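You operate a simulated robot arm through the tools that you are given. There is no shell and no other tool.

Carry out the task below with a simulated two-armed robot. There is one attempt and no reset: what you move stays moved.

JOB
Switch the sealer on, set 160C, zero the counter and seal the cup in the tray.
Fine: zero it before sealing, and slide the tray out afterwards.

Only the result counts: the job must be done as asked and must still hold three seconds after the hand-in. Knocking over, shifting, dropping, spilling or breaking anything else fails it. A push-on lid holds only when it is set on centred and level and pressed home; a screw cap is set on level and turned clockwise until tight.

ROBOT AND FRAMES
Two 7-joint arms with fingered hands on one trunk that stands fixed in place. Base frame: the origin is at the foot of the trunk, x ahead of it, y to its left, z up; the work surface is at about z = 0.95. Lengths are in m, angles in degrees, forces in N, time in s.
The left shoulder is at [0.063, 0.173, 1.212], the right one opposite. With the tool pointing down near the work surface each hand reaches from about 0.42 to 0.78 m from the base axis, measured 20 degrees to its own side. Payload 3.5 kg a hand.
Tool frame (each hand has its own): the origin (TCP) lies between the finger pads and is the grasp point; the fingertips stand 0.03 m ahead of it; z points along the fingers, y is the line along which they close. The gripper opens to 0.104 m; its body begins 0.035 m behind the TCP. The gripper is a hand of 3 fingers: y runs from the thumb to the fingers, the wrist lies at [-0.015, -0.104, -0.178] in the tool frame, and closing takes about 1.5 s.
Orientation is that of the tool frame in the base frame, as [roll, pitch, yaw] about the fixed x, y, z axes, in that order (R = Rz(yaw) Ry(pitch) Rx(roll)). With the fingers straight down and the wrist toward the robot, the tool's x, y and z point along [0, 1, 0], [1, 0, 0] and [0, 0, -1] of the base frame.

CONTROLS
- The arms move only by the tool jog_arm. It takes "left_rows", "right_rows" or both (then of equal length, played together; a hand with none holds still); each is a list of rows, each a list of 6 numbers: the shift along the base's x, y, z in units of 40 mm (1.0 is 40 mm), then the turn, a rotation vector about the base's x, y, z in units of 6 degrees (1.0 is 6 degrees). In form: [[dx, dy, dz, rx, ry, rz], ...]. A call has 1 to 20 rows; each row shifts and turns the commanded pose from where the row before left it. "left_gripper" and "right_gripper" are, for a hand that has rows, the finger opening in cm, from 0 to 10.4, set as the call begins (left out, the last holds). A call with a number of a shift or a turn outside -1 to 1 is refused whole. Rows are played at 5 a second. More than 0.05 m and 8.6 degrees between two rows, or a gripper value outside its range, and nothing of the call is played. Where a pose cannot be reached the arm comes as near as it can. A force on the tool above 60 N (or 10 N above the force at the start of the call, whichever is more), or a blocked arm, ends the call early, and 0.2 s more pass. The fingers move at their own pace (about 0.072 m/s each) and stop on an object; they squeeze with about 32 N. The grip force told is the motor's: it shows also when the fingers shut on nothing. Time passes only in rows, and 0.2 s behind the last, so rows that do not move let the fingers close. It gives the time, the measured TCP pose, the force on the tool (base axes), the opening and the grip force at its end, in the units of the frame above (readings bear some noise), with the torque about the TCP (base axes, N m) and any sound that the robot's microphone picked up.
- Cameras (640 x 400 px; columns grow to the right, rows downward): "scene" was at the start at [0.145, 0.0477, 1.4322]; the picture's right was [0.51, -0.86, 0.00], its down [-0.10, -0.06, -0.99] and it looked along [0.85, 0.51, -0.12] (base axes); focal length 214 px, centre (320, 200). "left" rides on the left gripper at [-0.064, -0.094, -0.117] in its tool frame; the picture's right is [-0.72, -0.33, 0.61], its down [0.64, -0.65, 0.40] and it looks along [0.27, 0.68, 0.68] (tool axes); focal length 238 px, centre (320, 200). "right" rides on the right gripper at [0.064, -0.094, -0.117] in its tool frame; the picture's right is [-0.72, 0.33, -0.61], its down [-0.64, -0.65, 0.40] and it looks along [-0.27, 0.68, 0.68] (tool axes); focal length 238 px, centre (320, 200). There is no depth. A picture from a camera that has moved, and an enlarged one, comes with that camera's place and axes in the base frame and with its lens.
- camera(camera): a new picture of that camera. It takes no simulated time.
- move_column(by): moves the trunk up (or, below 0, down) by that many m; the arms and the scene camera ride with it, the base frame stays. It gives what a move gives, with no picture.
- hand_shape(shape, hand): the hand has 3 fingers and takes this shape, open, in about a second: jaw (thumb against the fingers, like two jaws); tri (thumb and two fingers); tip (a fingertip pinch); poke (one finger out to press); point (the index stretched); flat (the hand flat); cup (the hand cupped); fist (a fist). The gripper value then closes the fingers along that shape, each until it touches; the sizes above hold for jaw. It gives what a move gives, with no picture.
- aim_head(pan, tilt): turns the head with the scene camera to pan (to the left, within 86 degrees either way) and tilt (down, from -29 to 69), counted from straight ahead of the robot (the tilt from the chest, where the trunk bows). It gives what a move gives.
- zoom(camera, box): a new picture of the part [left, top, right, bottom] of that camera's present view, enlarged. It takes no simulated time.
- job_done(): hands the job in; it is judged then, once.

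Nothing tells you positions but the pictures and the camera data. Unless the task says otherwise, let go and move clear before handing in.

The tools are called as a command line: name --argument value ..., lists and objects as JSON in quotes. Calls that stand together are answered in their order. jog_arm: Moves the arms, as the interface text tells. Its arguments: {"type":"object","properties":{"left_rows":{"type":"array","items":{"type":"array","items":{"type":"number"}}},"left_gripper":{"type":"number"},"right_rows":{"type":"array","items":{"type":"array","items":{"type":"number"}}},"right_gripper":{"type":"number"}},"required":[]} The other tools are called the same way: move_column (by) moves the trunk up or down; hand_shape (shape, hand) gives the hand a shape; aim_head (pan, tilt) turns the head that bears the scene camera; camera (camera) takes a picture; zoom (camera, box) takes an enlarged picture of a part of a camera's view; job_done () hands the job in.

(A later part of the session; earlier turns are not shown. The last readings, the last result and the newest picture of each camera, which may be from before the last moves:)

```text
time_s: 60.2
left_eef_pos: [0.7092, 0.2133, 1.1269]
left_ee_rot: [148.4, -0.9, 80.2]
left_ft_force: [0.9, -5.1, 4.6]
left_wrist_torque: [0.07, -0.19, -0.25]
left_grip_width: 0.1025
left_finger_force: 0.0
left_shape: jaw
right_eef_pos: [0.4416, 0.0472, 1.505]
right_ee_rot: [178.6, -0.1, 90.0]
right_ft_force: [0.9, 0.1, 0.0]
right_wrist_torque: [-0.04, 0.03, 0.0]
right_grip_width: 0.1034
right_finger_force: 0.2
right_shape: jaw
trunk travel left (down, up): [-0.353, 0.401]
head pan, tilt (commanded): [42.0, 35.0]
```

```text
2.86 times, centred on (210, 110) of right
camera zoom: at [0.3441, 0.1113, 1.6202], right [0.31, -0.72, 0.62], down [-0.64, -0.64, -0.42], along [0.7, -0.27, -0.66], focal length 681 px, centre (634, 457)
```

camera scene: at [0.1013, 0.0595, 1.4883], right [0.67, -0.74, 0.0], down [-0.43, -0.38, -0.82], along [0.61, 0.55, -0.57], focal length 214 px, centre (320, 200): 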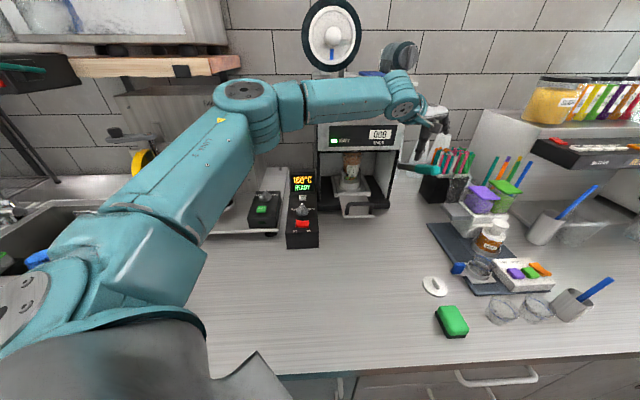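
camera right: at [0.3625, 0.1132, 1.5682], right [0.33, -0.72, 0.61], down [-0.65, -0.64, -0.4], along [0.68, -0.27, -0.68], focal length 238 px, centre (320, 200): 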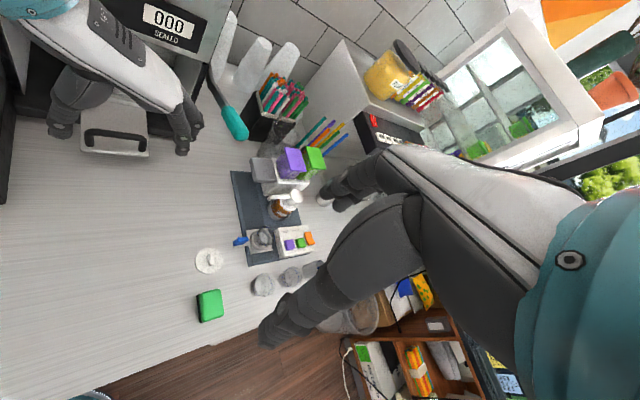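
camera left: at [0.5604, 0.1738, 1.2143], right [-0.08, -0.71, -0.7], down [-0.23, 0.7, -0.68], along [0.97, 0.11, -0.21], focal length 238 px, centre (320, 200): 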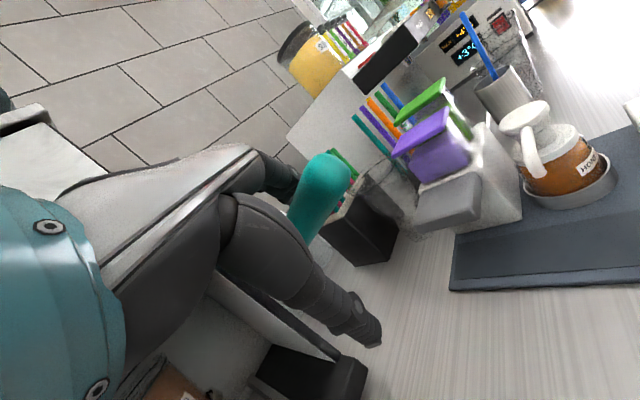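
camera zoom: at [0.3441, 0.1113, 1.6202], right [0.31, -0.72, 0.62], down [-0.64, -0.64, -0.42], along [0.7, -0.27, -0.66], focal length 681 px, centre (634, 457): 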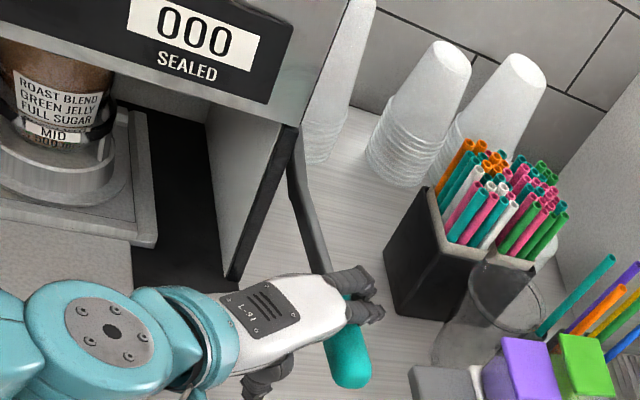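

jog_arm --left_rows '[[0, 0, -0.25, 0, 0, 0], [0, 0, -0.25, 0, 0, 0], [0, 0, -0.25, 0, 0, 0], [0, 0, 0, 0, 0, 0]]'

zoom --camera "scene" --box '[300, 70, 480, 210]'

zoom --camera "right" --box '[120, 40, 300, 180]'

camera --camera "left"

```text
time_s: 61.2
left_eef_pos: [0.7038, 0.2156, 1.1]
left_ee_rot: [148.4, -0.9, 80.1]
left_ft_force: [16.2, -16.1, 4.8]
left_wrist_torque: [0.31, 0.17, -0.64]
left_grip_width: 0.1027
left_finger_force: 0.1
left_shape: jaw
left hand out of reach, approached as far as the arm can: row 2, 3
right_eef_pos: [0.4445, 0.0451, 1.5037]
right_ee_rot: [178.7, -0.2, 90.0]
right_ft_force: [0.0, -0.7, 0.8]
right_wrist_torque: [0.03, -0.04, 0.02]
right_grip_width: 0.1039
right_finger_force: 0.1
right_shape: jaw
trunk travel left (down, up): [-0.353, 0.401]
head pan, tilt (commanded): [42.0, 35.0]
```

```text
2.86 times, centred on (390, 140) of scene
camera zoom: at [0.1181, 0.0569, 1.4326], right [0.67, -0.74, 0.0], down [-0.43, -0.38, -0.82], along [0.61, 0.55, -0.57], focal length 613 px, centre (120, 371)
```

zoom: 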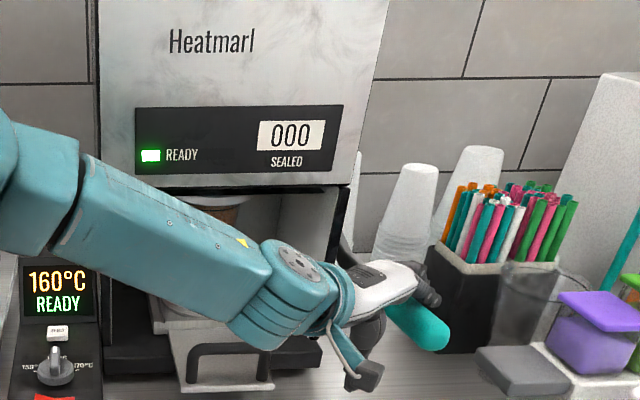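

```text
2.86 times, centred on (210, 110) of right
camera zoom: at [0.347, 0.1093, 1.6197], right [0.31, -0.72, 0.62], down [-0.64, -0.64, -0.42], along [0.7, -0.27, -0.66], focal length 681 px, centre (634, 457)
```

zoom: 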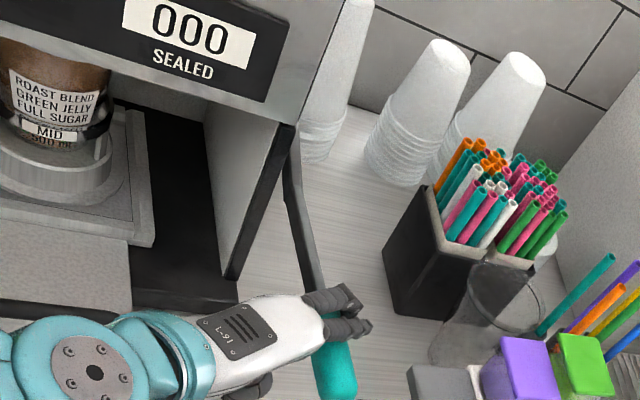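

```text
taken
camera left: at [0.5538, 0.1772, 1.1491], right [-0.08, -0.7, -0.7], down [-0.23, 0.7, -0.68], along [0.97, 0.11, -0.22], focal length 238 px, centre (320, 200)
```

left: 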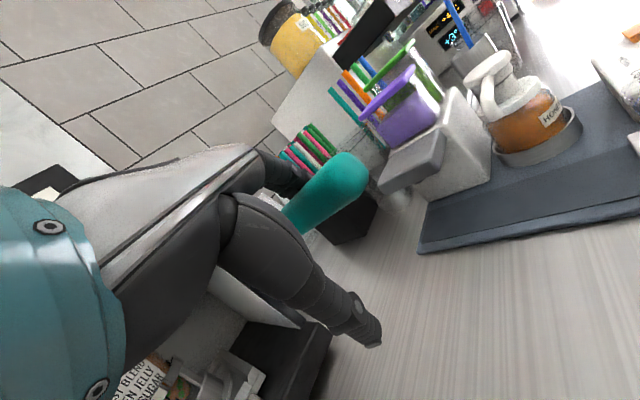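

The lever has swung down roughly 18 degrees, but the fingers now press it sideways because the arm is at its reach limit. I'll shift the hand slightly right, lower the trunk a little (which also gives reach) and see how the force changes.

jog_arm --left_rows '[[0.15, -0.2, 0.0, 0, 0, 0], [0, 0, 0, 0, 0, 0]]'

move_column --by -0.015

zoom --camera "right" --box '[120, 40, 300, 180]'

```text
time_s: 61.8
left_eef_pos: [0.7038, 0.2138, 1.1022]
left_ee_rot: [148.5, -1.0, 80.5]
left_ft_force: [18.7, -8.6, 4.4]
left_wrist_torque: [0.12, 0.24, -0.26]
left_grip_width: 0.1026
left_finger_force: 0.0
left_shape: jaw
left hand out of reach, approached as far as the arm can: row 1
right_eef_pos: [0.4441, 0.0471, 1.5041]
right_ee_rot: [178.7, -0.1, 90.0]
right_ft_force: [-0.1, 0.2, 1.1]
right_wrist_torque: [0.02, 0.0, -0.02]
right_grip_width: 0.1036
right_finger_force: 0.0
right_shape: jaw
trunk travel left (down, up): [-0.353, 0.401]
head pan, tilt (commanded): [42.0, 35.0]
```

```text
time_s: 62.4
left_eef_pos: [0.7034, 0.2123, 1.0882]
left_ee_rot: [148.5, -0.9, 80.2]
left_ft_force: [17.5, -6.5, 5.3]
left_wrist_torque: [0.14, 0.13, -0.17]
left_grip_width: 0.1027
left_finger_force: 0.0
left_shape: jaw
right_eef_pos: [0.4429, 0.0466, 1.4891]
right_ee_rot: [178.8, -0.1, 90.0]
right_ft_force: [0.5, 0.3, 0.2]
right_wrist_torque: [0.0, -0.01, 0.03]
right_grip_width: 0.1039
right_finger_force: 0.1
right_shape: jaw
trunk travel left (down, up): [-0.338, 0.416]
head pan, tilt (commanded): [42.0, 35.0]
```

```text
2.86 times, centred on (210, 110) of right
camera zoom: at [0.3463, 0.1108, 1.6049], right [0.31, -0.72, 0.62], down [-0.64, -0.64, -0.42], along [0.7, -0.27, -0.66], focal length 681 px, centre (634, 457)
```

zoom: 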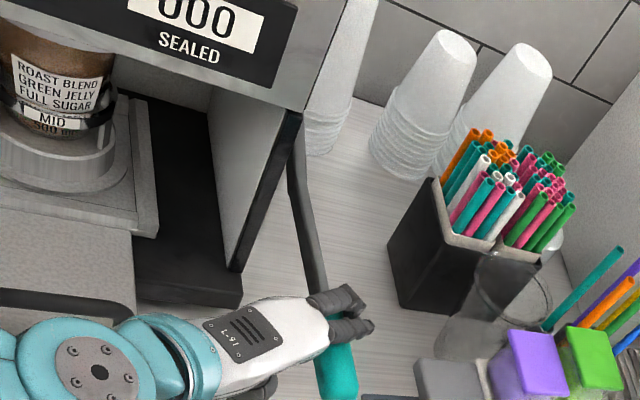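

jog_arm --left_rows '[[0.2, -0.05, 0.0, 0, 0, 0], [0.1, 0, 0, 0, 0, 0]]'

camera --camera "left"

camera --camera "scene"

```text
time_s: 63.0
left_eef_pos: [0.7084, 0.2139, 1.0919]
left_ee_rot: [148.5, -0.9, 80.1]
left_ft_force: [0.0, -6.1, 4.9]
left_wrist_torque: [0.05, -0.22, -0.3]
left_grip_width: 0.1028
left_finger_force: 0.1
left_shape: jaw
left hand out of reach, approached as far as the arm can: row 1
right_eef_pos: [0.4414, 0.0468, 1.4902]
right_ee_rot: [178.6, -0.1, 90.0]
right_ft_force: [-0.3, 0.4, 0.2]
right_wrist_torque: [-0.01, 0.0, -0.01]
right_grip_width: 0.1035
right_finger_force: 0.1
right_shape: jaw
trunk travel left (down, up): [-0.338, 0.416]
head pan, tilt (commanded): [42.0, 35.0]
```

```text
taken
camera left: at [0.5577, 0.1748, 1.1395], right [-0.08, -0.71, -0.7], down [-0.23, 0.7, -0.68], along [0.97, 0.11, -0.22], focal length 238 px, centre (320, 200)
```

left: 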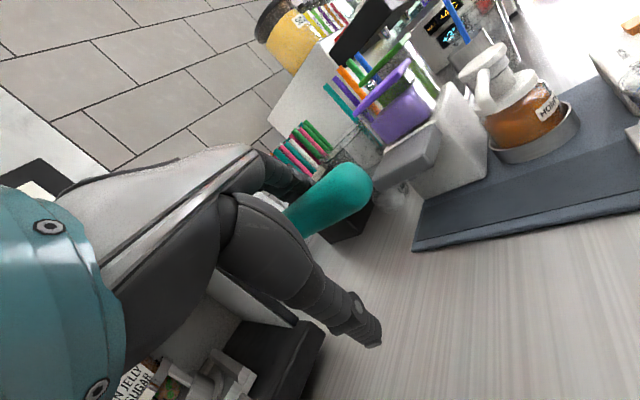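

```text
taken
camera scene: at [0.1202, 0.0586, 1.4176], right [0.67, -0.74, 0.0], down [-0.43, -0.38, -0.82], along [0.61, 0.55, -0.57], focal length 214 px, centre (320, 200)
```

scene: 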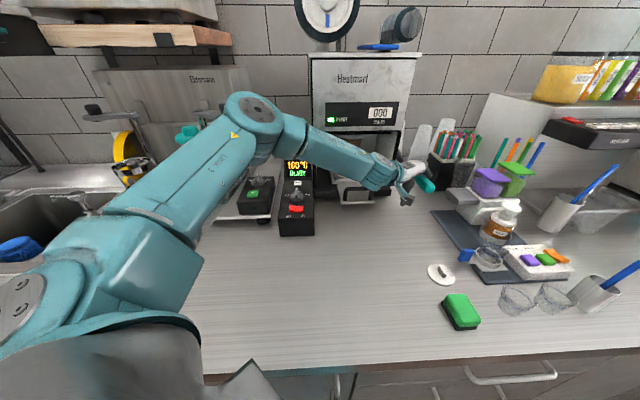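

move_column --by -0.02

jog_arm --left_rows '[[0.1, -0.05, 0.0, 0, 0, 0], [0, 0, 0, 0, 0, 0]]'

zoom --camera "scene" --box '[300, 90, 460, 230]'

zoom --camera "right" --box '[40, 20, 280, 200]'

```text
time_s: 63.7
left_eef_pos: [0.7115, 0.2121, 1.0721]
left_ee_rot: [148.2, -0.9, 80.3]
left_ft_force: [3.7, -2.5, 6.3]
left_wrist_torque: [0.02, -0.13, -0.07]
left_grip_width: 0.1026
left_finger_force: 0.1
left_shape: jaw
right_eef_pos: [0.4407, 0.0476, 1.4707]
right_ee_rot: [178.6, -0.1, 89.9]
right_ft_force: [-0.5, -0.6, 0.7]
right_wrist_torque: [-0.01, 0.02, -0.03]
right_grip_width: 0.1034
right_finger_force: 0.1
right_shape: jaw
trunk travel left (down, up): [-0.318, 0.436]
head pan, tilt (commanded): [42.0, 35.0]
```

```text
time_s: 64.3
left_eef_pos: [0.7141, 0.2108, 1.0706]
left_ee_rot: [148.4, -0.8, 80.2]
left_ft_force: [0.2, -0.7, 6.1]
left_wrist_torque: [-0.06, -0.21, -0.07]
left_grip_width: 0.1025
left_finger_force: 0.1
left_shape: jaw
right_eef_pos: [0.4412, 0.0475, 1.4704]
right_ee_rot: [178.5, -0.1, 90.0]
right_ft_force: [0.0, 0.3, -0.6]
right_wrist_torque: [-0.03, -0.01, 0.02]
right_grip_width: 0.1033
right_finger_force: 0.0
right_shape: jaw
trunk travel left (down, up): [-0.318, 0.436]
head pan, tilt (commanded): [42.0, 35.0]
```

```text
2.86 times, centred on (380, 160) of scene
camera zoom: at [0.1267, 0.0594, 1.3974], right [0.67, -0.74, 0.0], down [-0.43, -0.38, -0.82], along [0.61, 0.55, -0.57], focal length 613 px, centre (149, 314)
```

zoom: 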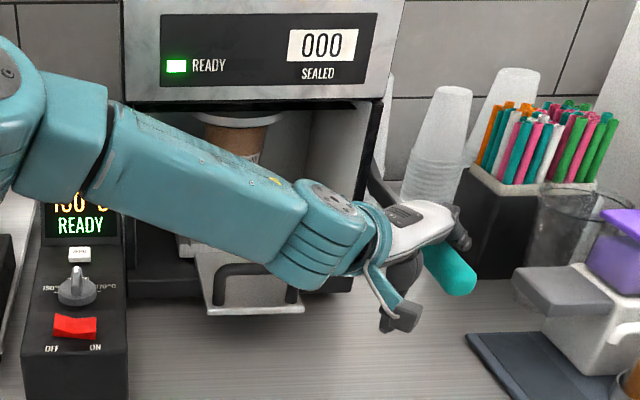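

```text
2.22 times, centred on (160, 110) of right
camera zoom: at [0.3439, 0.112, 1.5853], right [0.31, -0.72, 0.62], down [-0.64, -0.64, -0.42], along [0.7, -0.27, -0.66], focal length 530 px, centre (676, 400)
```

zoom: 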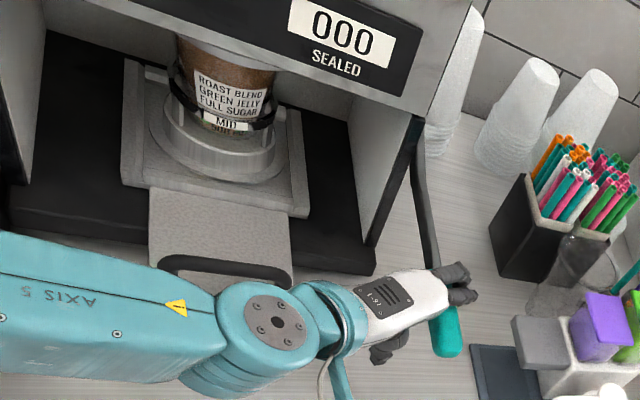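

The white sealing plate is now coming down onto the cup, with only about 6 N on the hand. I continue down in guarded steps.

jog_arm --left_rows '[[0, 0, -0.2, 0, 0, 0], [0, 0, -0.2, 0, 0, 0], [0, 0, 0, 0, 0, 0]]'

zoom --camera "scene" --box '[300, 90, 460, 230]'

```text
time_s: 65.1
left_eef_pos: [0.7113, 0.2126, 1.0582]
left_ee_rot: [148.2, -0.9, 80.3]
left_ft_force: [15.1, -6.5, 8.9]
left_wrist_torque: [0.13, 0.05, -0.19]
left_grip_width: 0.1026
left_finger_force: 0.1
left_shape: jaw
left hand out of reach, approached as far as the arm can: row 1, 2
right_eef_pos: [0.4426, 0.0461, 1.4684]
right_ee_rot: [178.8, -0.1, 90.1]
right_ft_force: [0.8, -0.7, 0.3]
right_wrist_torque: [0.03, 0.01, 0.02]
right_grip_width: 0.1038
right_finger_force: 0.1
right_shape: jaw
trunk travel left (down, up): [-0.318, 0.436]
head pan, tilt (commanded): [42.0, 35.0]
```

```text
2.86 times, centred on (380, 160) of scene
camera zoom: at [0.1286, 0.0584, 1.3972], right [0.67, -0.74, 0.0], down [-0.43, -0.38, -0.82], along [0.61, 0.55, -0.57], focal length 613 px, centre (149, 314)
```

zoom: 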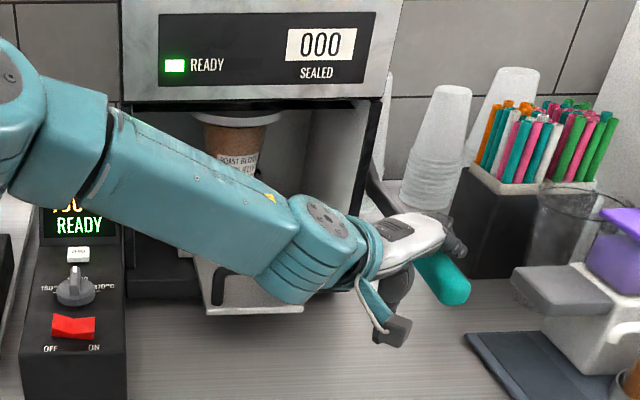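

Arm-only lowering is at its limit, but the trunk has travel left. I'll keep lowering with the trunk in 2 cm steps.

move_column --by -0.02

jog_arm --left_rows '[[0.12, -0.05, 0.0, 0, 0, 0], [0, 0, 0, 0, 0, 0]]'

zoom --camera "scene" --box '[300, 90, 460, 230]'

zoom --camera "right" --box '[40, 20, 280, 200]'

```text
time_s: 65.8
left_eef_pos: [0.7106, 0.2144, 1.0392]
left_ee_rot: [148.1, -0.8, 80.3]
left_ft_force: [19.5, -2.6, 12.5]
left_wrist_torque: [0.02, 0.05, 0.03]
left_grip_width: 0.1029
left_finger_force: 0.1
left_shape: jaw
right_eef_pos: [0.4423, 0.0482, 1.4489]
right_ee_rot: [178.5, 0.0, 90.1]
right_ft_force: [-0.5, 0.3, 1.0]
right_wrist_torque: [0.02, -0.02, 0.0]
right_grip_width: 0.1034
right_finger_force: 0.0
right_shape: jaw
trunk travel left (down, up): [-0.298, 0.456]
head pan, tilt (commanded): [42.0, 35.0]
```

```text
time_s: 66.4
left_eef_pos: [0.7144, 0.2124, 1.0368]
left_ee_rot: [148.4, -0.8, 80.2]
left_ft_force: [5.6, 0.1, 10.3]
left_wrist_torque: [-0.1, -0.28, 0.03]
left_grip_width: 0.1028
left_finger_force: 0.1
left_shape: jaw
right_eef_pos: [0.4411, 0.047, 1.4502]
right_ee_rot: [178.6, -0.1, 90.1]
right_ft_force: [-1.2, -0.2, -1.0]
right_wrist_torque: [0.02, 0.02, 0.05]
right_grip_width: 0.1039
right_finger_force: 0.1
right_shape: jaw
trunk travel left (down, up): [-0.298, 0.456]
head pan, tilt (commanded): [42.0, 35.0]
```

```text
2.86 times, centred on (380, 160) of scene
camera zoom: at [0.1341, 0.0594, 1.377], right [0.67, -0.74, 0.0], down [-0.43, -0.38, -0.82], along [0.61, 0.55, -0.57], focal length 613 px, centre (149, 314)
```

zoom: 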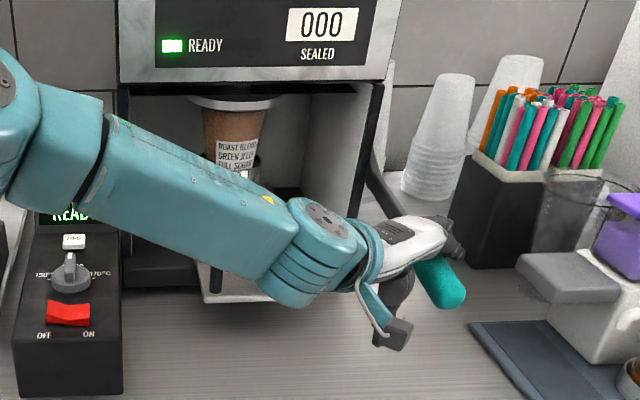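

```text
2.22 times, centred on (160, 110) of right
camera zoom: at [0.3442, 0.112, 1.5652], right [0.31, -0.72, 0.62], down [-0.64, -0.64, -0.42], along [0.7, -0.27, -0.66], focal length 530 px, centre (676, 400)
```

zoom: 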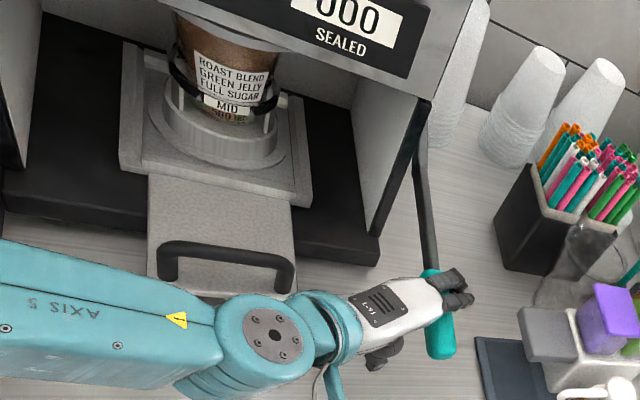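

zoom --camera "scene" --box '[325, 90, 405, 160]'

zoom --camera "scene" --box '[380, 140, 440, 200]'

camera --camera "left"

```text
5.71 times, centred on (365, 125) of scene
camera zoom: at [0.1341, 0.0594, 1.377], right [0.67, -0.74, 0.0], down [-0.43, -0.38, -0.82], along [0.61, 0.55, -0.57], focal length 1226 px, centre (63, 629)
```

zoom: 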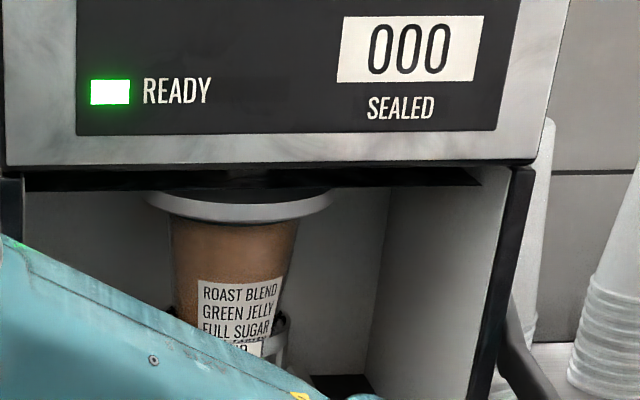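

```text
6.67 times, centred on (410, 170) of scene
camera zoom: at [0.1341, 0.0594, 1.377], right [0.67, -0.74, 0.0], down [-0.43, -0.38, -0.82], along [0.61, 0.55, -0.57], focal length 1430 px, centre (-280, 400)
```

zoom: 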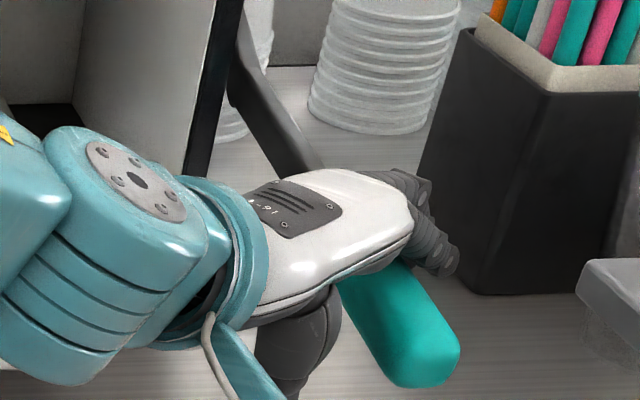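

```text
taken
camera left: at [0.5632, 0.1737, 1.0854], right [-0.08, -0.71, -0.7], down [-0.23, 0.7, -0.68], along [0.97, 0.11, -0.22], focal length 238 px, centre (320, 200)
```

left: 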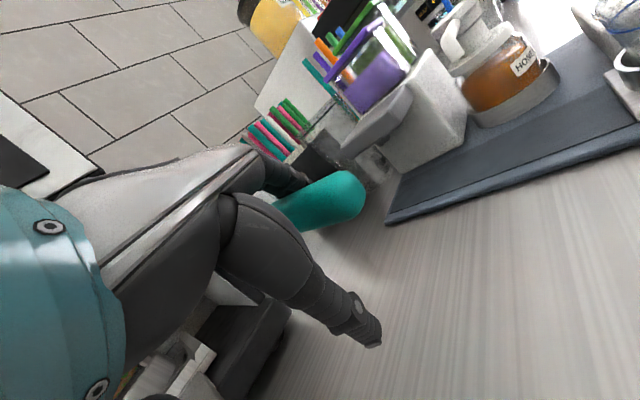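

The sealing plate is at the cup rim and the lever tip has dropped to about z 1.057. I'll partly close the hand so the thumb stays clear of the counter, then keep pressing in small steps.

jog_arm --left_rows '[[0, 0, 0, 0, 0, 0], [0, 0, 0, 0, 0, 0], [0, 0, 0, 0, 0, 0]]' --left_gripper 7

move_column --by -0.012

zoom --camera "scene" --box '[325, 90, 445, 210]'

```text
time_s: 67.2
left_eef_pos: [0.7149, 0.2113, 1.039]
left_ee_rot: [148.3, -0.9, 80.3]
left_ft_force: [17.3, -3.0, 13.4]
left_wrist_torque: [0.13, -0.14, -0.14]
left_grip_width: 0.0764
left_finger_force: 0.1
left_shape: jaw
right_eef_pos: [0.4426, 0.0473, 1.4498]
right_ee_rot: [178.7, -0.1, 90.0]
right_ft_force: [-0.1, 0.3, 0.1]
right_wrist_torque: [-0.03, -0.01, 0.0]
right_grip_width: 0.1036
right_finger_force: 0.0
right_shape: jaw
trunk travel left (down, up): [-0.298, 0.456]
head pan, tilt (commanded): [42.0, 35.0]
```

```text
time_s: 67.8
left_eef_pos: [0.7156, 0.2128, 1.0274]
left_ee_rot: [148.2, -0.8, 80.2]
left_ft_force: [21.3, -4.1, 15.3]
left_wrist_torque: [0.09, -0.07, -0.07]
left_grip_width: 0.0772
left_finger_force: 0.1
left_shape: jaw
right_eef_pos: [0.4417, 0.0468, 1.4382]
right_ee_rot: [178.6, -0.1, 90.0]
right_ft_force: [0.0, 0.7, -0.1]
right_wrist_torque: [0.01, 0.0, 0.02]
right_grip_width: 0.1032
right_finger_force: 0.0
right_shape: jaw
trunk travel left (down, up): [-0.286, 0.468]
head pan, tilt (commanded): [42.0, 35.0]
```

```text
3.33 times, centred on (385, 150) of scene
camera zoom: at [0.1396, 0.0584, 1.3648], right [0.67, -0.74, 0.0], down [-0.43, -0.38, -0.82], along [0.61, 0.55, -0.57], focal length 715 px, centre (103, 367)
```

zoom: 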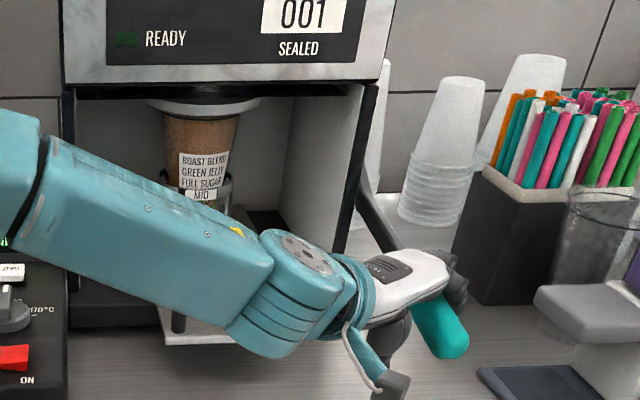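

The counter now reads 001 and the READY lamp went out. Before releasing I check what the display says, in case it needs dwell time.

camera --camera "right"

zoom --camera "scene" --box '[270, 100, 400, 220]'

camera --camera "left"

```text
taken
camera right: at [0.345, 0.111, 1.5531], right [0.31, -0.72, 0.62], down [-0.64, -0.64, -0.42], along [0.7, -0.27, -0.66], focal length 238 px, centre (320, 200)
```

right: 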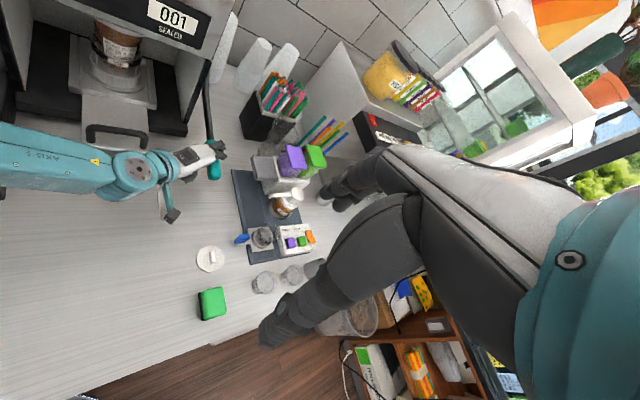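

```text
3.33 times, centred on (335, 160) of scene
camera zoom: at [0.1396, 0.0584, 1.3648], right [0.67, -0.74, 0.0], down [-0.43, -0.38, -0.82], along [0.61, 0.55, -0.57], focal length 715 px, centre (270, 333)
```

zoom: 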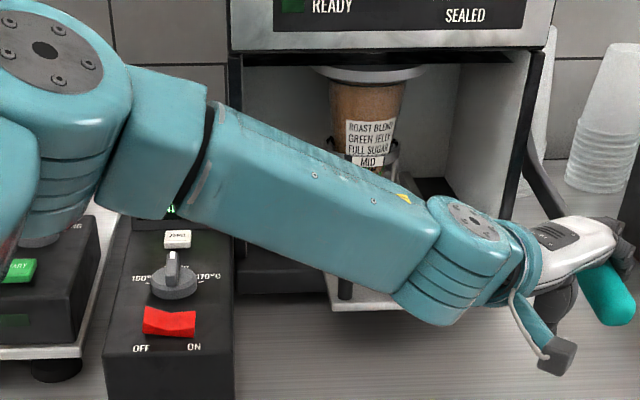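

```text
taken
camera left: at [0.5646, 0.1732, 1.0754], right [-0.07, -0.71, -0.7], down [-0.23, 0.7, -0.68], along [0.97, 0.11, -0.21], focal length 238 px, centre (320, 200)
```

left: 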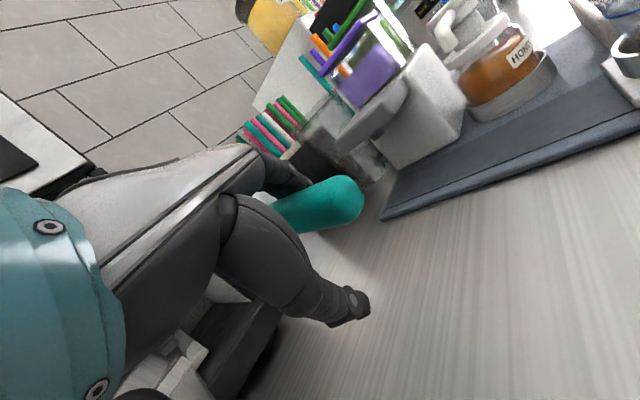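

jog_arm --left_rows '[[0, 0, 0, 0, 0, 0], [0, 0, 0, 0, 0, 0], [0, 0, 0, 0, 0, 0], [0, 0, 0, 0, 0, 0], [0, 0, 0, 0, 0, 0]]'

zoom --camera "scene" --box '[270, 80, 400, 220]'

```text
time_s: 69.0
left_eef_pos: [0.7153, 0.2107, 1.0267]
left_ee_rot: [148.2, -0.8, 80.2]
left_ft_force: [19.0, -3.5, 15.7]
left_wrist_torque: [0.1, -0.12, -0.06]
left_grip_width: 0.0769
left_finger_force: 0.1
left_shape: jaw
right_eef_pos: [0.4425, 0.0466, 1.4389]
right_ee_rot: [178.7, 0.0, 90.0]
right_ft_force: [0.1, -0.9, 0.8]
right_wrist_torque: [0.02, 0.02, 0.02]
right_grip_width: 0.1038
right_finger_force: 0.0
right_shape: jaw
trunk travel left (down, up): [-0.286, 0.468]
head pan, tilt (commanded): [42.0, 35.0]
```

```text
2.86 times, centred on (335, 150) of scene
camera zoom: at [0.1401, 0.0587, 1.3647], right [0.67, -0.74, 0.0], down [-0.43, -0.38, -0.82], along [0.61, 0.55, -0.57], focal length 613 px, centre (277, 343)
```

zoom: 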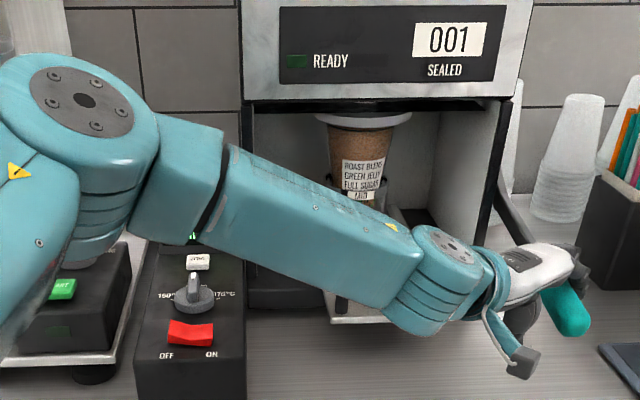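

jog_arm --left_rows '[[0, 0, 0, 0, 0, 0], [0, 0, 0, 0, 0, 0], [0, 0, 0, 0, 0, 0], [0, 0, 0, 0, 0, 0], [0, 0, 0, 0, 0, 0], [0, 0, 0, 0, 0, 0], [0, 0, 0, 0, 0, 0], [0, 0, 0, 0, 0, 0]]'

zoom --camera "scene" --box '[270, 80, 400, 220]'

```text
time_s: 70.8
left_eef_pos: [0.716, 0.2123, 1.0271]
left_ee_rot: [148.2, -0.9, 80.2]
left_ft_force: [19.2, -3.4, 15.8]
left_wrist_torque: [0.11, -0.15, -0.08]
left_grip_width: 0.0769
left_finger_force: 0.0
left_shape: jaw
right_eef_pos: [0.4425, 0.0471, 1.4374]
right_ee_rot: [178.7, -0.1, 90.0]
right_ft_force: [-0.7, 0.1, -0.6]
right_wrist_torque: [0.02, 0.03, 0.01]
right_grip_width: 0.1036
right_finger_force: 0.1
right_shape: jaw
trunk travel left (down, up): [-0.286, 0.468]
head pan, tilt (commanded): [42.0, 35.0]
```

```text
2.86 times, centred on (335, 150) of scene
camera zoom: at [0.1401, 0.0587, 1.3647], right [0.67, -0.74, 0.0], down [-0.43, -0.38, -0.82], along [0.61, 0.55, -0.57], focal length 613 px, centre (277, 343)
```

zoom: 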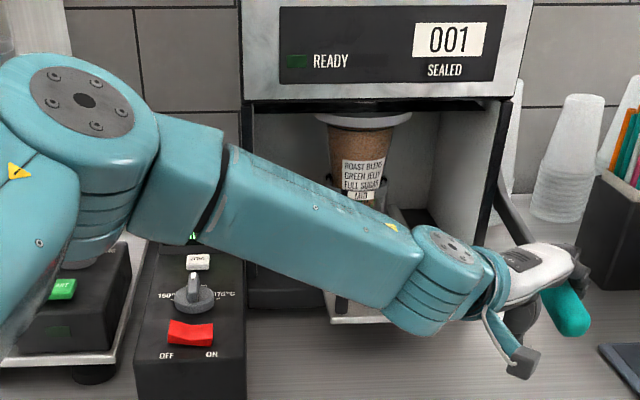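

Held for several seconds with the counter at 001. I now raise the trunk slowly and see whether the lever springs back with the hand.

move_column --by 0.04

zoom --camera "scene" --box '[300, 70, 460, 220]'

```text
time_s: 71.6
left_eef_pos: [0.7124, 0.2096, 1.0732]
left_ee_rot: [147.8, -0.9, 79.9]
left_ft_force: [18.4, -14.4, 6.9]
left_wrist_torque: [0.32, 0.33, -0.56]
left_grip_width: 0.0764
left_finger_force: 0.1
left_shape: jaw
right_eef_pos: [0.4456, 0.0452, 1.4768]
right_ee_rot: [178.7, -0.2, 90.0]
right_ft_force: [-0.4, 0.2, 0.0]
right_wrist_torque: [0.05, -0.01, 0.02]
right_grip_width: 0.1037
right_finger_force: 0.1
right_shape: jaw
trunk travel left (down, up): [-0.326, 0.428]
head pan, tilt (commanded): [42.0, 35.0]
```

```text
2.67 times, centred on (380, 145) of scene
camera zoom: at [0.1272, 0.0573, 1.4051], right [0.67, -0.74, 0.0], down [-0.43, -0.38, -0.82], along [0.61, 0.55, -0.57], focal length 572 px, centre (160, 347)
```

zoom: 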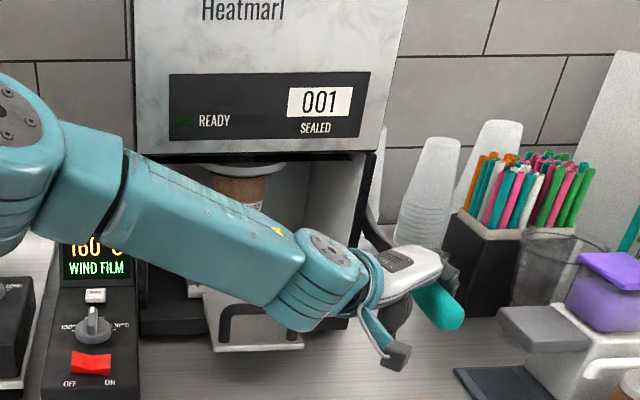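

The display now reads "WIND FILM" (for the next cup), the count is 001, and the lever is following the hand upward. I'll open the fingers to relieve the side load and keep raising.

jog_arm --left_rows '[[0, 0, 0, 0, 0, 0], [0, 0, 0, 0, 0, 0], [0, 0, 0, 0, 0, 0]]' --left_gripper 10.2

move_column --by 0.04

zoom --camera "scene" --box '[300, 70, 460, 220]'

zoom --camera "right" --box '[40, 0, 280, 200]'

```text
time_s: 72.4
left_eef_pos: [0.7097, 0.2111, 1.0758]
left_ee_rot: [147.6, -1.0, 80.1]
left_ft_force: [3.5, -12.3, 4.7]
left_wrist_torque: [0.25, -0.13, -0.5]
left_grip_width: 0.1026
left_finger_force: 0.1
left_shape: jaw
right_eef_pos: [0.4417, 0.0467, 1.4781]
right_ee_rot: [178.6, -0.1, 90.0]
right_ft_force: [0.5, 0.0, 0.6]
right_wrist_torque: [0.0, -0.05, -0.02]
right_grip_width: 0.1038
right_finger_force: 0.0
right_shape: jaw
trunk travel left (down, up): [-0.326, 0.428]
head pan, tilt (commanded): [42.0, 35.0]
```

```text
time_s: 73.2
left_eef_pos: [0.7072, 0.2143, 1.131]
left_ee_rot: [146.4, -1.3, 80.3]
left_ft_force: [18.2, -8.0, 3.5]
left_wrist_torque: [0.07, 0.39, -0.23]
left_grip_width: 0.1028
left_finger_force: 0.0
left_shape: jaw
right_eef_pos: [0.4444, 0.0471, 1.517]
right_ee_rot: [178.7, -0.1, 89.9]
right_ft_force: [0.6, -0.3, 0.6]
right_wrist_torque: [-0.03, 0.04, -0.01]
right_grip_width: 0.1035
right_finger_force: 0.1
right_shape: jaw
trunk travel left (down, up): [-0.366, 0.388]
head pan, tilt (commanded): [42.0, 35.0]
```

```text
2.67 times, centred on (380, 145) of scene
camera zoom: at [0.1152, 0.0583, 1.4456], right [0.67, -0.74, 0.0], down [-0.43, -0.38, -0.82], along [0.61, 0.55, -0.57], focal length 572 px, centre (160, 347)
```

zoom: 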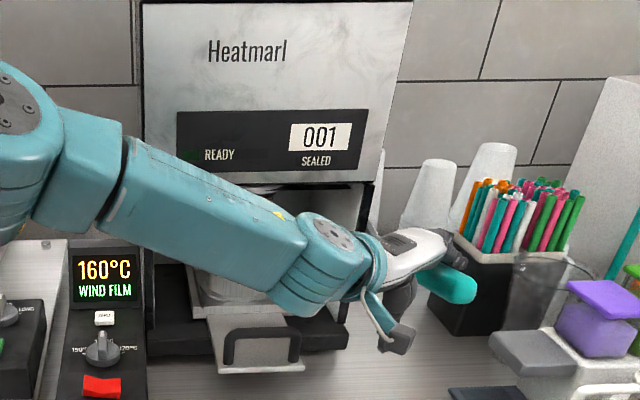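

```text
2.00 times, centred on (160, 100) of right
camera zoom: at [0.3483, 0.1107, 1.6322], right [0.31, -0.72, 0.62], down [-0.64, -0.64, -0.42], along [0.7, -0.27, -0.66], focal length 477 px, centre (640, 400)
```

zoom: 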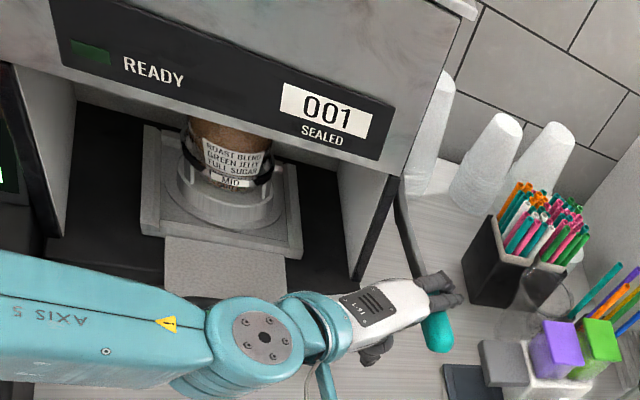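

jog_arm --left_rows '[[0.15, -0.08, 0.2, 0, 0, 0], [0.1, -0.05, 0.25, 0, 0, 0], [0, 0, 0.25, 0, 0, 0], [0, 0, 0.25, 0, 0, 0], [0, 0, 0, 0, 0, 0]]'

zoom --camera "scene" --box '[300, 70, 460, 220]'

zoom --camera "right" --box '[40, 0, 280, 200]'

```text
time_s: 74.4
left_eef_pos: [0.7126, 0.21, 1.1705]
left_ee_rot: [146.2, -1.2, 80.2]
left_ft_force: [2.2, 1.1, 2.5]
left_wrist_torque: [-0.06, 0.02, 0.13]
left_grip_width: 0.1022
left_finger_force: 0.1
left_shape: jaw
left hand out of reach, approached as far as the arm can: row 2
right_eef_pos: [0.4413, 0.0492, 1.5176]
right_ee_rot: [178.6, -0.1, 89.9]
right_ft_force: [-0.1, 0.2, -0.9]
right_wrist_torque: [0.0, 0.0, 0.03]
right_grip_width: 0.1036
right_finger_force: 0.0
right_shape: jaw
trunk travel left (down, up): [-0.366, 0.388]
head pan, tilt (commanded): [42.0, 35.0]
```

```text
2.67 times, centred on (380, 145) of scene
camera zoom: at [0.1125, 0.0599, 1.4458], right [0.67, -0.74, 0.0], down [-0.43, -0.38, -0.82], along [0.61, 0.55, -0.57], focal length 572 px, centre (160, 347)
```

zoom: 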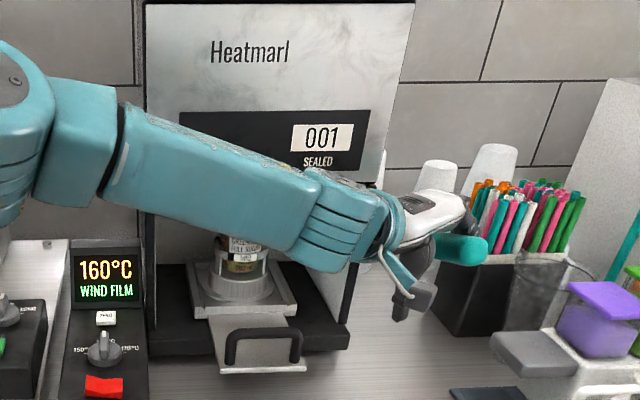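

```text
2.00 times, centred on (160, 100) of right
camera zoom: at [0.3449, 0.1127, 1.6329], right [0.31, -0.72, 0.62], down [-0.64, -0.64, -0.42], along [0.7, -0.27, -0.66], focal length 477 px, centre (640, 400)
```

zoom: 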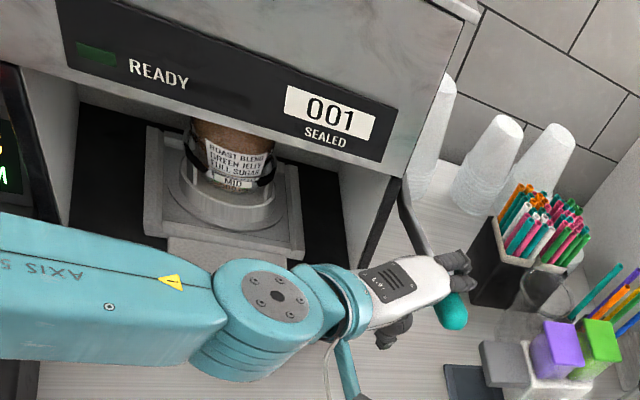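

The lever springs back up with my hand (tip near z 1.20 again). I keep rising until thumb and fingers are clear above it.

move_column --by 0.04

jog_arm --left_rows '[[0.05, -0.02, 0.25, 0, 0, 0], [0, 0, 0.25, 0, 0, 0], [0, 0, 0.25, 0, 0, 0], [0, 0, 0.25, 0, 0, 0], [0, 0, 0.25, 0, 0, 0]]'

zoom --camera "scene" --box '[300, 70, 460, 220]'

zoom --camera "right" --box '[40, 0, 280, 200]'

```text
time_s: 75.3
left_eef_pos: [0.711, 0.2109, 1.2129]
left_ee_rot: [146.0, -1.1, 80.2]
left_ft_force: [0.6, -0.5, -0.3]
left_wrist_torque: [0.03, -0.02, -0.02]
left_grip_width: 0.102
left_finger_force: 0.1
left_shape: jaw
right_eef_pos: [0.4416, 0.0489, 1.5584]
right_ee_rot: [178.6, 0.0, 90.0]
right_ft_force: [-0.3, -0.1, -0.7]
right_wrist_torque: [-0.01, 0.01, 0.01]
right_grip_width: 0.1036
right_finger_force: 0.1
right_shape: jaw
trunk travel left (down, up): [-0.406, 0.348]
head pan, tilt (commanded): [42.0, 35.0]
```

```text
time_s: 76.5
left_eef_pos: [0.7126, 0.2102, 1.2646]
left_ee_rot: [145.9, -1.3, 80.2]
left_ft_force: [0.0, -0.5, -0.1]
left_wrist_torque: [-0.01, 0.0, -0.01]
left_grip_width: 0.1019
left_finger_force: 0.0
left_shape: jaw
right_eef_pos: [0.4397, 0.048, 1.5579]
right_ee_rot: [178.6, -0.1, 90.1]
right_ft_force: [-0.3, -0.5, -0.1]
right_wrist_torque: [-0.01, -0.02, -0.02]
right_grip_width: 0.1036
right_finger_force: 0.0
right_shape: jaw
trunk travel left (down, up): [-0.406, 0.348]
head pan, tilt (commanded): [42.0, 35.0]
```

```text
2.67 times, centred on (380, 145) of scene
camera zoom: at [0.1017, 0.0596, 1.4862], right [0.67, -0.74, 0.0], down [-0.43, -0.38, -0.82], along [0.61, 0.55, -0.57], focal length 572 px, centre (160, 347)
```

zoom: 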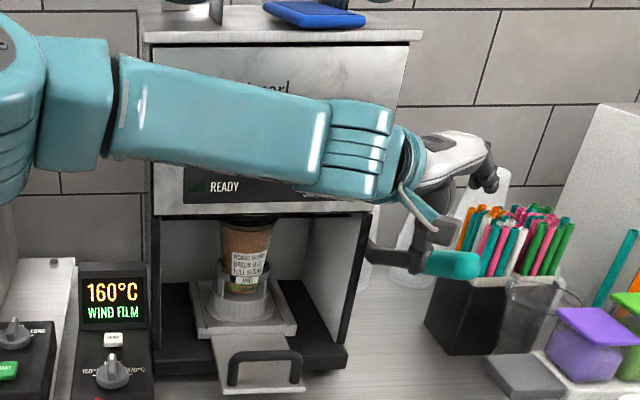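

```text
2.00 times, centred on (160, 100) of right
camera zoom: at [0.3443, 0.1122, 1.673], right [0.31, -0.72, 0.62], down [-0.64, -0.64, -0.42], along [0.7, -0.27, -0.66], focal length 477 px, centre (640, 400)
```

zoom: 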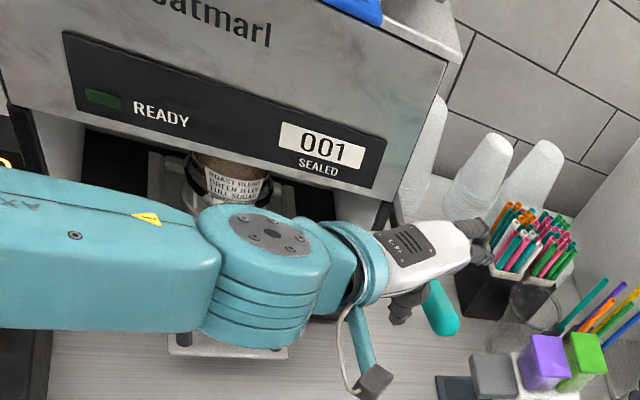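

The lever is back at its top position. I lift the hand clear above it, then back away toward the tray handle.

jog_arm --left_rows '[[-0.1, 0.1, 0.5, 0, 0, 0], [-0.2, 0.15, 0.5, 0, 0, 0], [-0.3, 0.2, 0.5, 0, 0, 0], [-0.5, 0.3, 0.2, 0, 0, 0], [-0.7, 0.2, 0, 0, 0, 0], [-0.7, 0, 0, 0, 0, 0], [-0.7, 0, 0, 0, 0, 0]]'

camera --camera "scene"

zoom --camera "right" --box '[0, 0, 280, 200]'

```text
time_s: 78.1
left_eef_pos: [0.583, 0.2497, 1.3321]
left_ee_rot: [146.0, -1.2, 80.1]
left_ft_force: [-0.2, 0.3, -0.5]
left_wrist_torque: [0.02, -0.03, 0.0]
left_grip_width: 0.102
left_finger_force: 0.1
left_shape: jaw
right_eef_pos: [0.4401, 0.0488, 1.559]
right_ee_rot: [178.6, -0.1, 90.0]
right_ft_force: [0.6, 0.2, -0.4]
right_wrist_torque: [0.0, 0.0, -0.01]
right_grip_width: 0.1035
right_finger_force: 0.0
right_shape: jaw
trunk travel left (down, up): [-0.406, 0.348]
head pan, tilt (commanded): [42.0, 35.0]
```

```text
taken
camera scene: at [0.1012, 0.06, 1.4863], right [0.67, -0.74, 0.0], down [-0.43, -0.38, -0.82], along [0.61, 0.55, -0.57], focal length 214 px, centre (320, 200)
```

scene: 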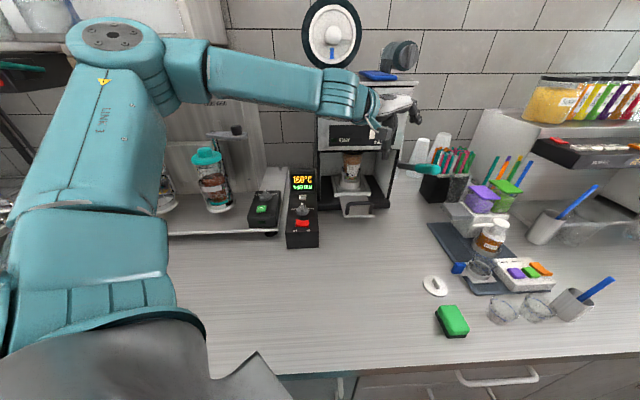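

```text
2.00 times, centred on (140, 100) of right
camera zoom: at [0.3437, 0.1128, 1.6731], right [0.31, -0.72, 0.62], down [-0.64, -0.64, -0.42], along [0.7, -0.27, -0.66], focal length 477 px, centre (680, 400)
```

zoom: 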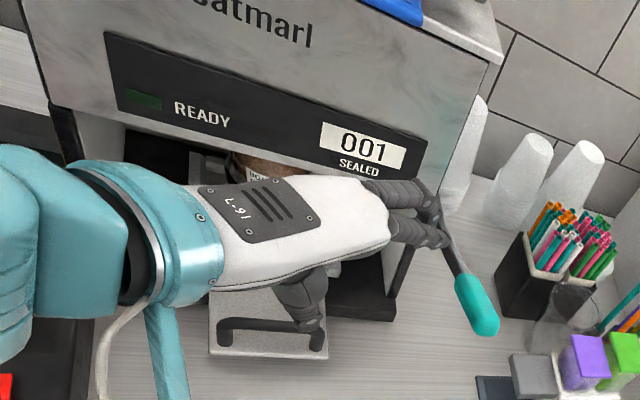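

Lever up, hand clear. I bring the trunk back down and turn the hand back to the tray-handle orientation.

move_column --by -0.1

jog_arm --left_rows '[[-0.3, 0, 0.3, 0.165, 0.936, 0], [-0.3, 0, 0.3, 0.165, 0.936, 0], [-0.3, 0, 0.2, 0.165, 0.936, 0], [0, 0, 0, 0.165, 0.936, 0], [0, 0, 0, 0.165, 0.936, 0], [0, 0, 0, 0.165, 0.936, 0], [0, 0, 0, 0, 0, 0.917], [0, 0, 0, 0, 0, 0.917], [0, 0, 0, 0, 0, 0.917], [0, 0, 0, 0, 0, 0.917], [0, 0, 0, 0, 0, 0.917], [0, 0, 0, 0, 0, 0.917], [0, 0, 0, 0, 0, 0.917], [0, 0, 0, 0, 0, 0.917], [0, 0, 0, 0, 0, 0.917], [0, 0, 0, 0, 0, 0.917]]' --left_gripper 6

camera --camera "scene"

zoom --camera "right" --box '[0, 0, 240, 200]'

```text
time_s: 79.4
left_eef_pos: [0.5833, 0.2486, 1.2329]
left_ee_rot: [146.0, -1.3, 80.1]
left_ft_force: [-1.7, -0.2, -0.1]
left_wrist_torque: [0.0, -0.02, 0.02]
left_grip_width: 0.1019
left_finger_force: 0.2
left_shape: jaw
right_eef_pos: [0.4403, 0.0472, 1.459]
right_ee_rot: [178.5, -0.1, 89.8]
right_ft_force: [-0.8, -0.2, -0.2]
right_wrist_torque: [0.01, -0.01, 0.04]
right_grip_width: 0.1037
right_finger_force: 0.0
right_shape: jaw
trunk travel left (down, up): [-0.306, 0.448]
head pan, tilt (commanded): [42.0, 35.0]
```

```text
time_s: 82.8
left_eef_pos: [0.5488, 0.2494, 1.2634]
left_ee_rot: [-179.6, -1.0, 134.6]
left_ft_force: [0.1, 0.4, 0.0]
left_wrist_torque: [0.0, -0.04, 0.0]
left_grip_width: 0.0605
left_finger_force: 0.1
left_shape: jaw
right_eef_pos: [0.4412, 0.0493, 1.4572]
right_ee_rot: [178.5, -0.2, 90.0]
right_ft_force: [0.5, -0.3, -0.2]
right_wrist_torque: [-0.01, 0.01, 0.01]
right_grip_width: 0.1037
right_finger_force: 0.1
right_shape: jaw
trunk travel left (down, up): [-0.306, 0.448]
head pan, tilt (commanded): [42.0, 35.0]
```

```text
taken
camera scene: at [0.1325, 0.0599, 1.3849], right [0.67, -0.74, 0.0], down [-0.43, -0.38, -0.82], along [0.61, 0.55, -0.57], focal length 214 px, centre (320, 200)
```

scene: 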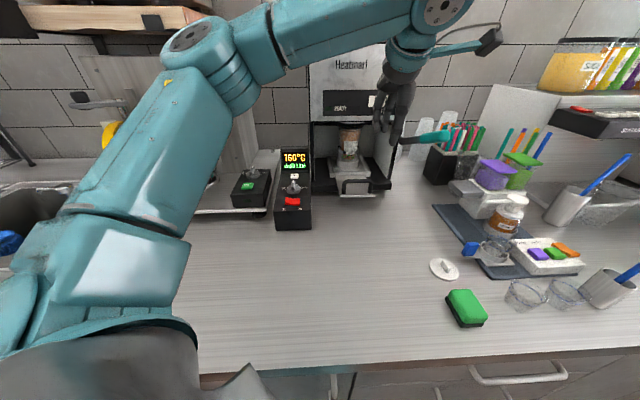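

```text
2.00 times, centred on (120, 100) of right
camera zoom: at [0.3456, 0.1126, 1.5726], right [0.31, -0.72, 0.62], down [-0.64, -0.64, -0.42], along [0.7, -0.27, -0.66], focal length 477 px, centre (720, 400)
```

zoom: 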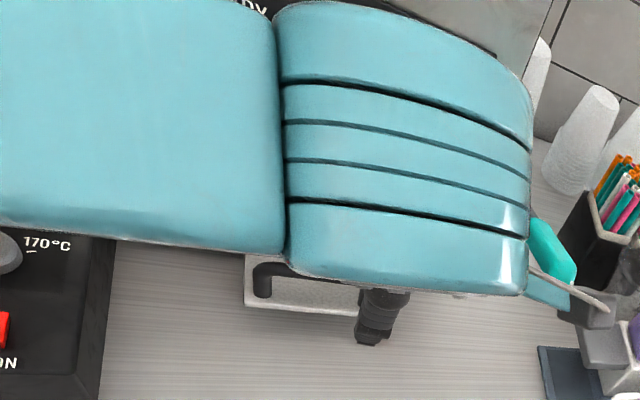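

The hand is back in the tray-handle orientation with 6 cm opening. I return to a spot just above the bar, along the same low route I left by.

jog_arm --left_rows '[[0.258, 0.372, -0.865, 0, 0, 0], [0.258, 0.372, -0.865, 0, 0, 0], [0.258, 0.372, -0.865, 0, 0, 0], [0.258, 0.372, -0.865, 0, 0, 0], [0.5, 0.5, 0, 0, 0, 0], [0.5, 0.5, 0, 0, 0, 0], [0.5, 0.5, 0, 0, 0, 0], [0, 0, 0, 0, 0, 0]]'

camera --camera "left"

zoom --camera "scene" --box '[310, 120, 410, 220]'

```text
time_s: 84.6
left_eef_pos: [0.6484, 0.3668, 1.1267]
left_ee_rot: [-179.7, -1.1, 134.5]
left_ft_force: [0.9, -0.2, 1.0]
left_wrist_torque: [-0.04, 0.02, 0.01]
left_grip_width: 0.0604
left_finger_force: 0.1
left_shape: jaw
right_eef_pos: [0.4409, 0.0487, 1.4576]
right_ee_rot: [178.7, -0.1, 90.1]
right_ft_force: [0.4, -0.5, 0.5]
right_wrist_torque: [-0.01, -0.02, -0.01]
right_grip_width: 0.1036
right_finger_force: 0.0
right_shape: jaw
trunk travel left (down, up): [-0.306, 0.448]
head pan, tilt (commanded): [42.0, 35.0]
```

```text
taken
camera left: at [0.6279, 0.2553, 1.2407], right [0.26, -0.74, -0.63], down [-0.92, 0.0, -0.39], along [0.29, 0.68, -0.68], focal length 238 px, centre (320, 200)
```

left: 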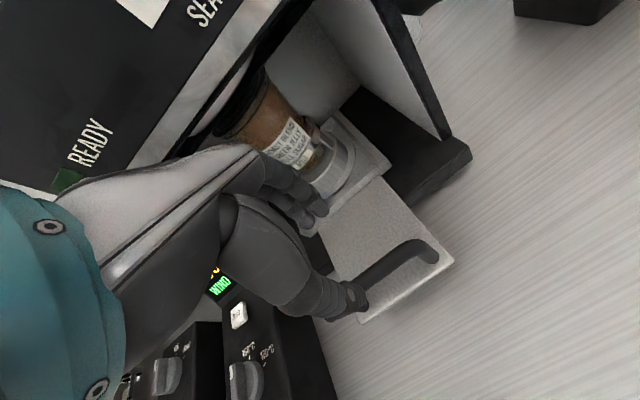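

```text
4.00 times, centred on (360, 170) of scene
camera zoom: at [0.1313, 0.0594, 1.3851], right [0.67, -0.74, 0.0], down [-0.43, -0.38, -0.82], along [0.61, 0.55, -0.57], focal length 858 px, centre (160, 320)
```

zoom: 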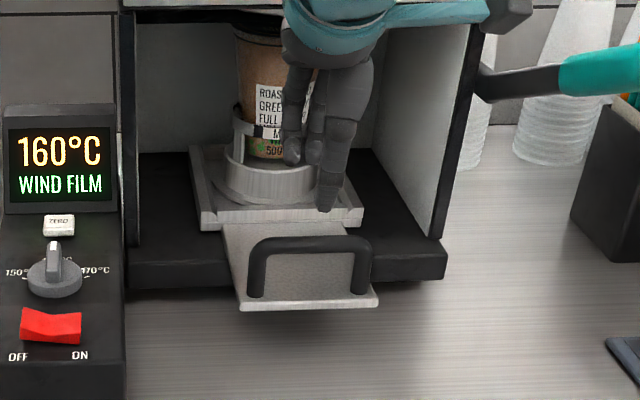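

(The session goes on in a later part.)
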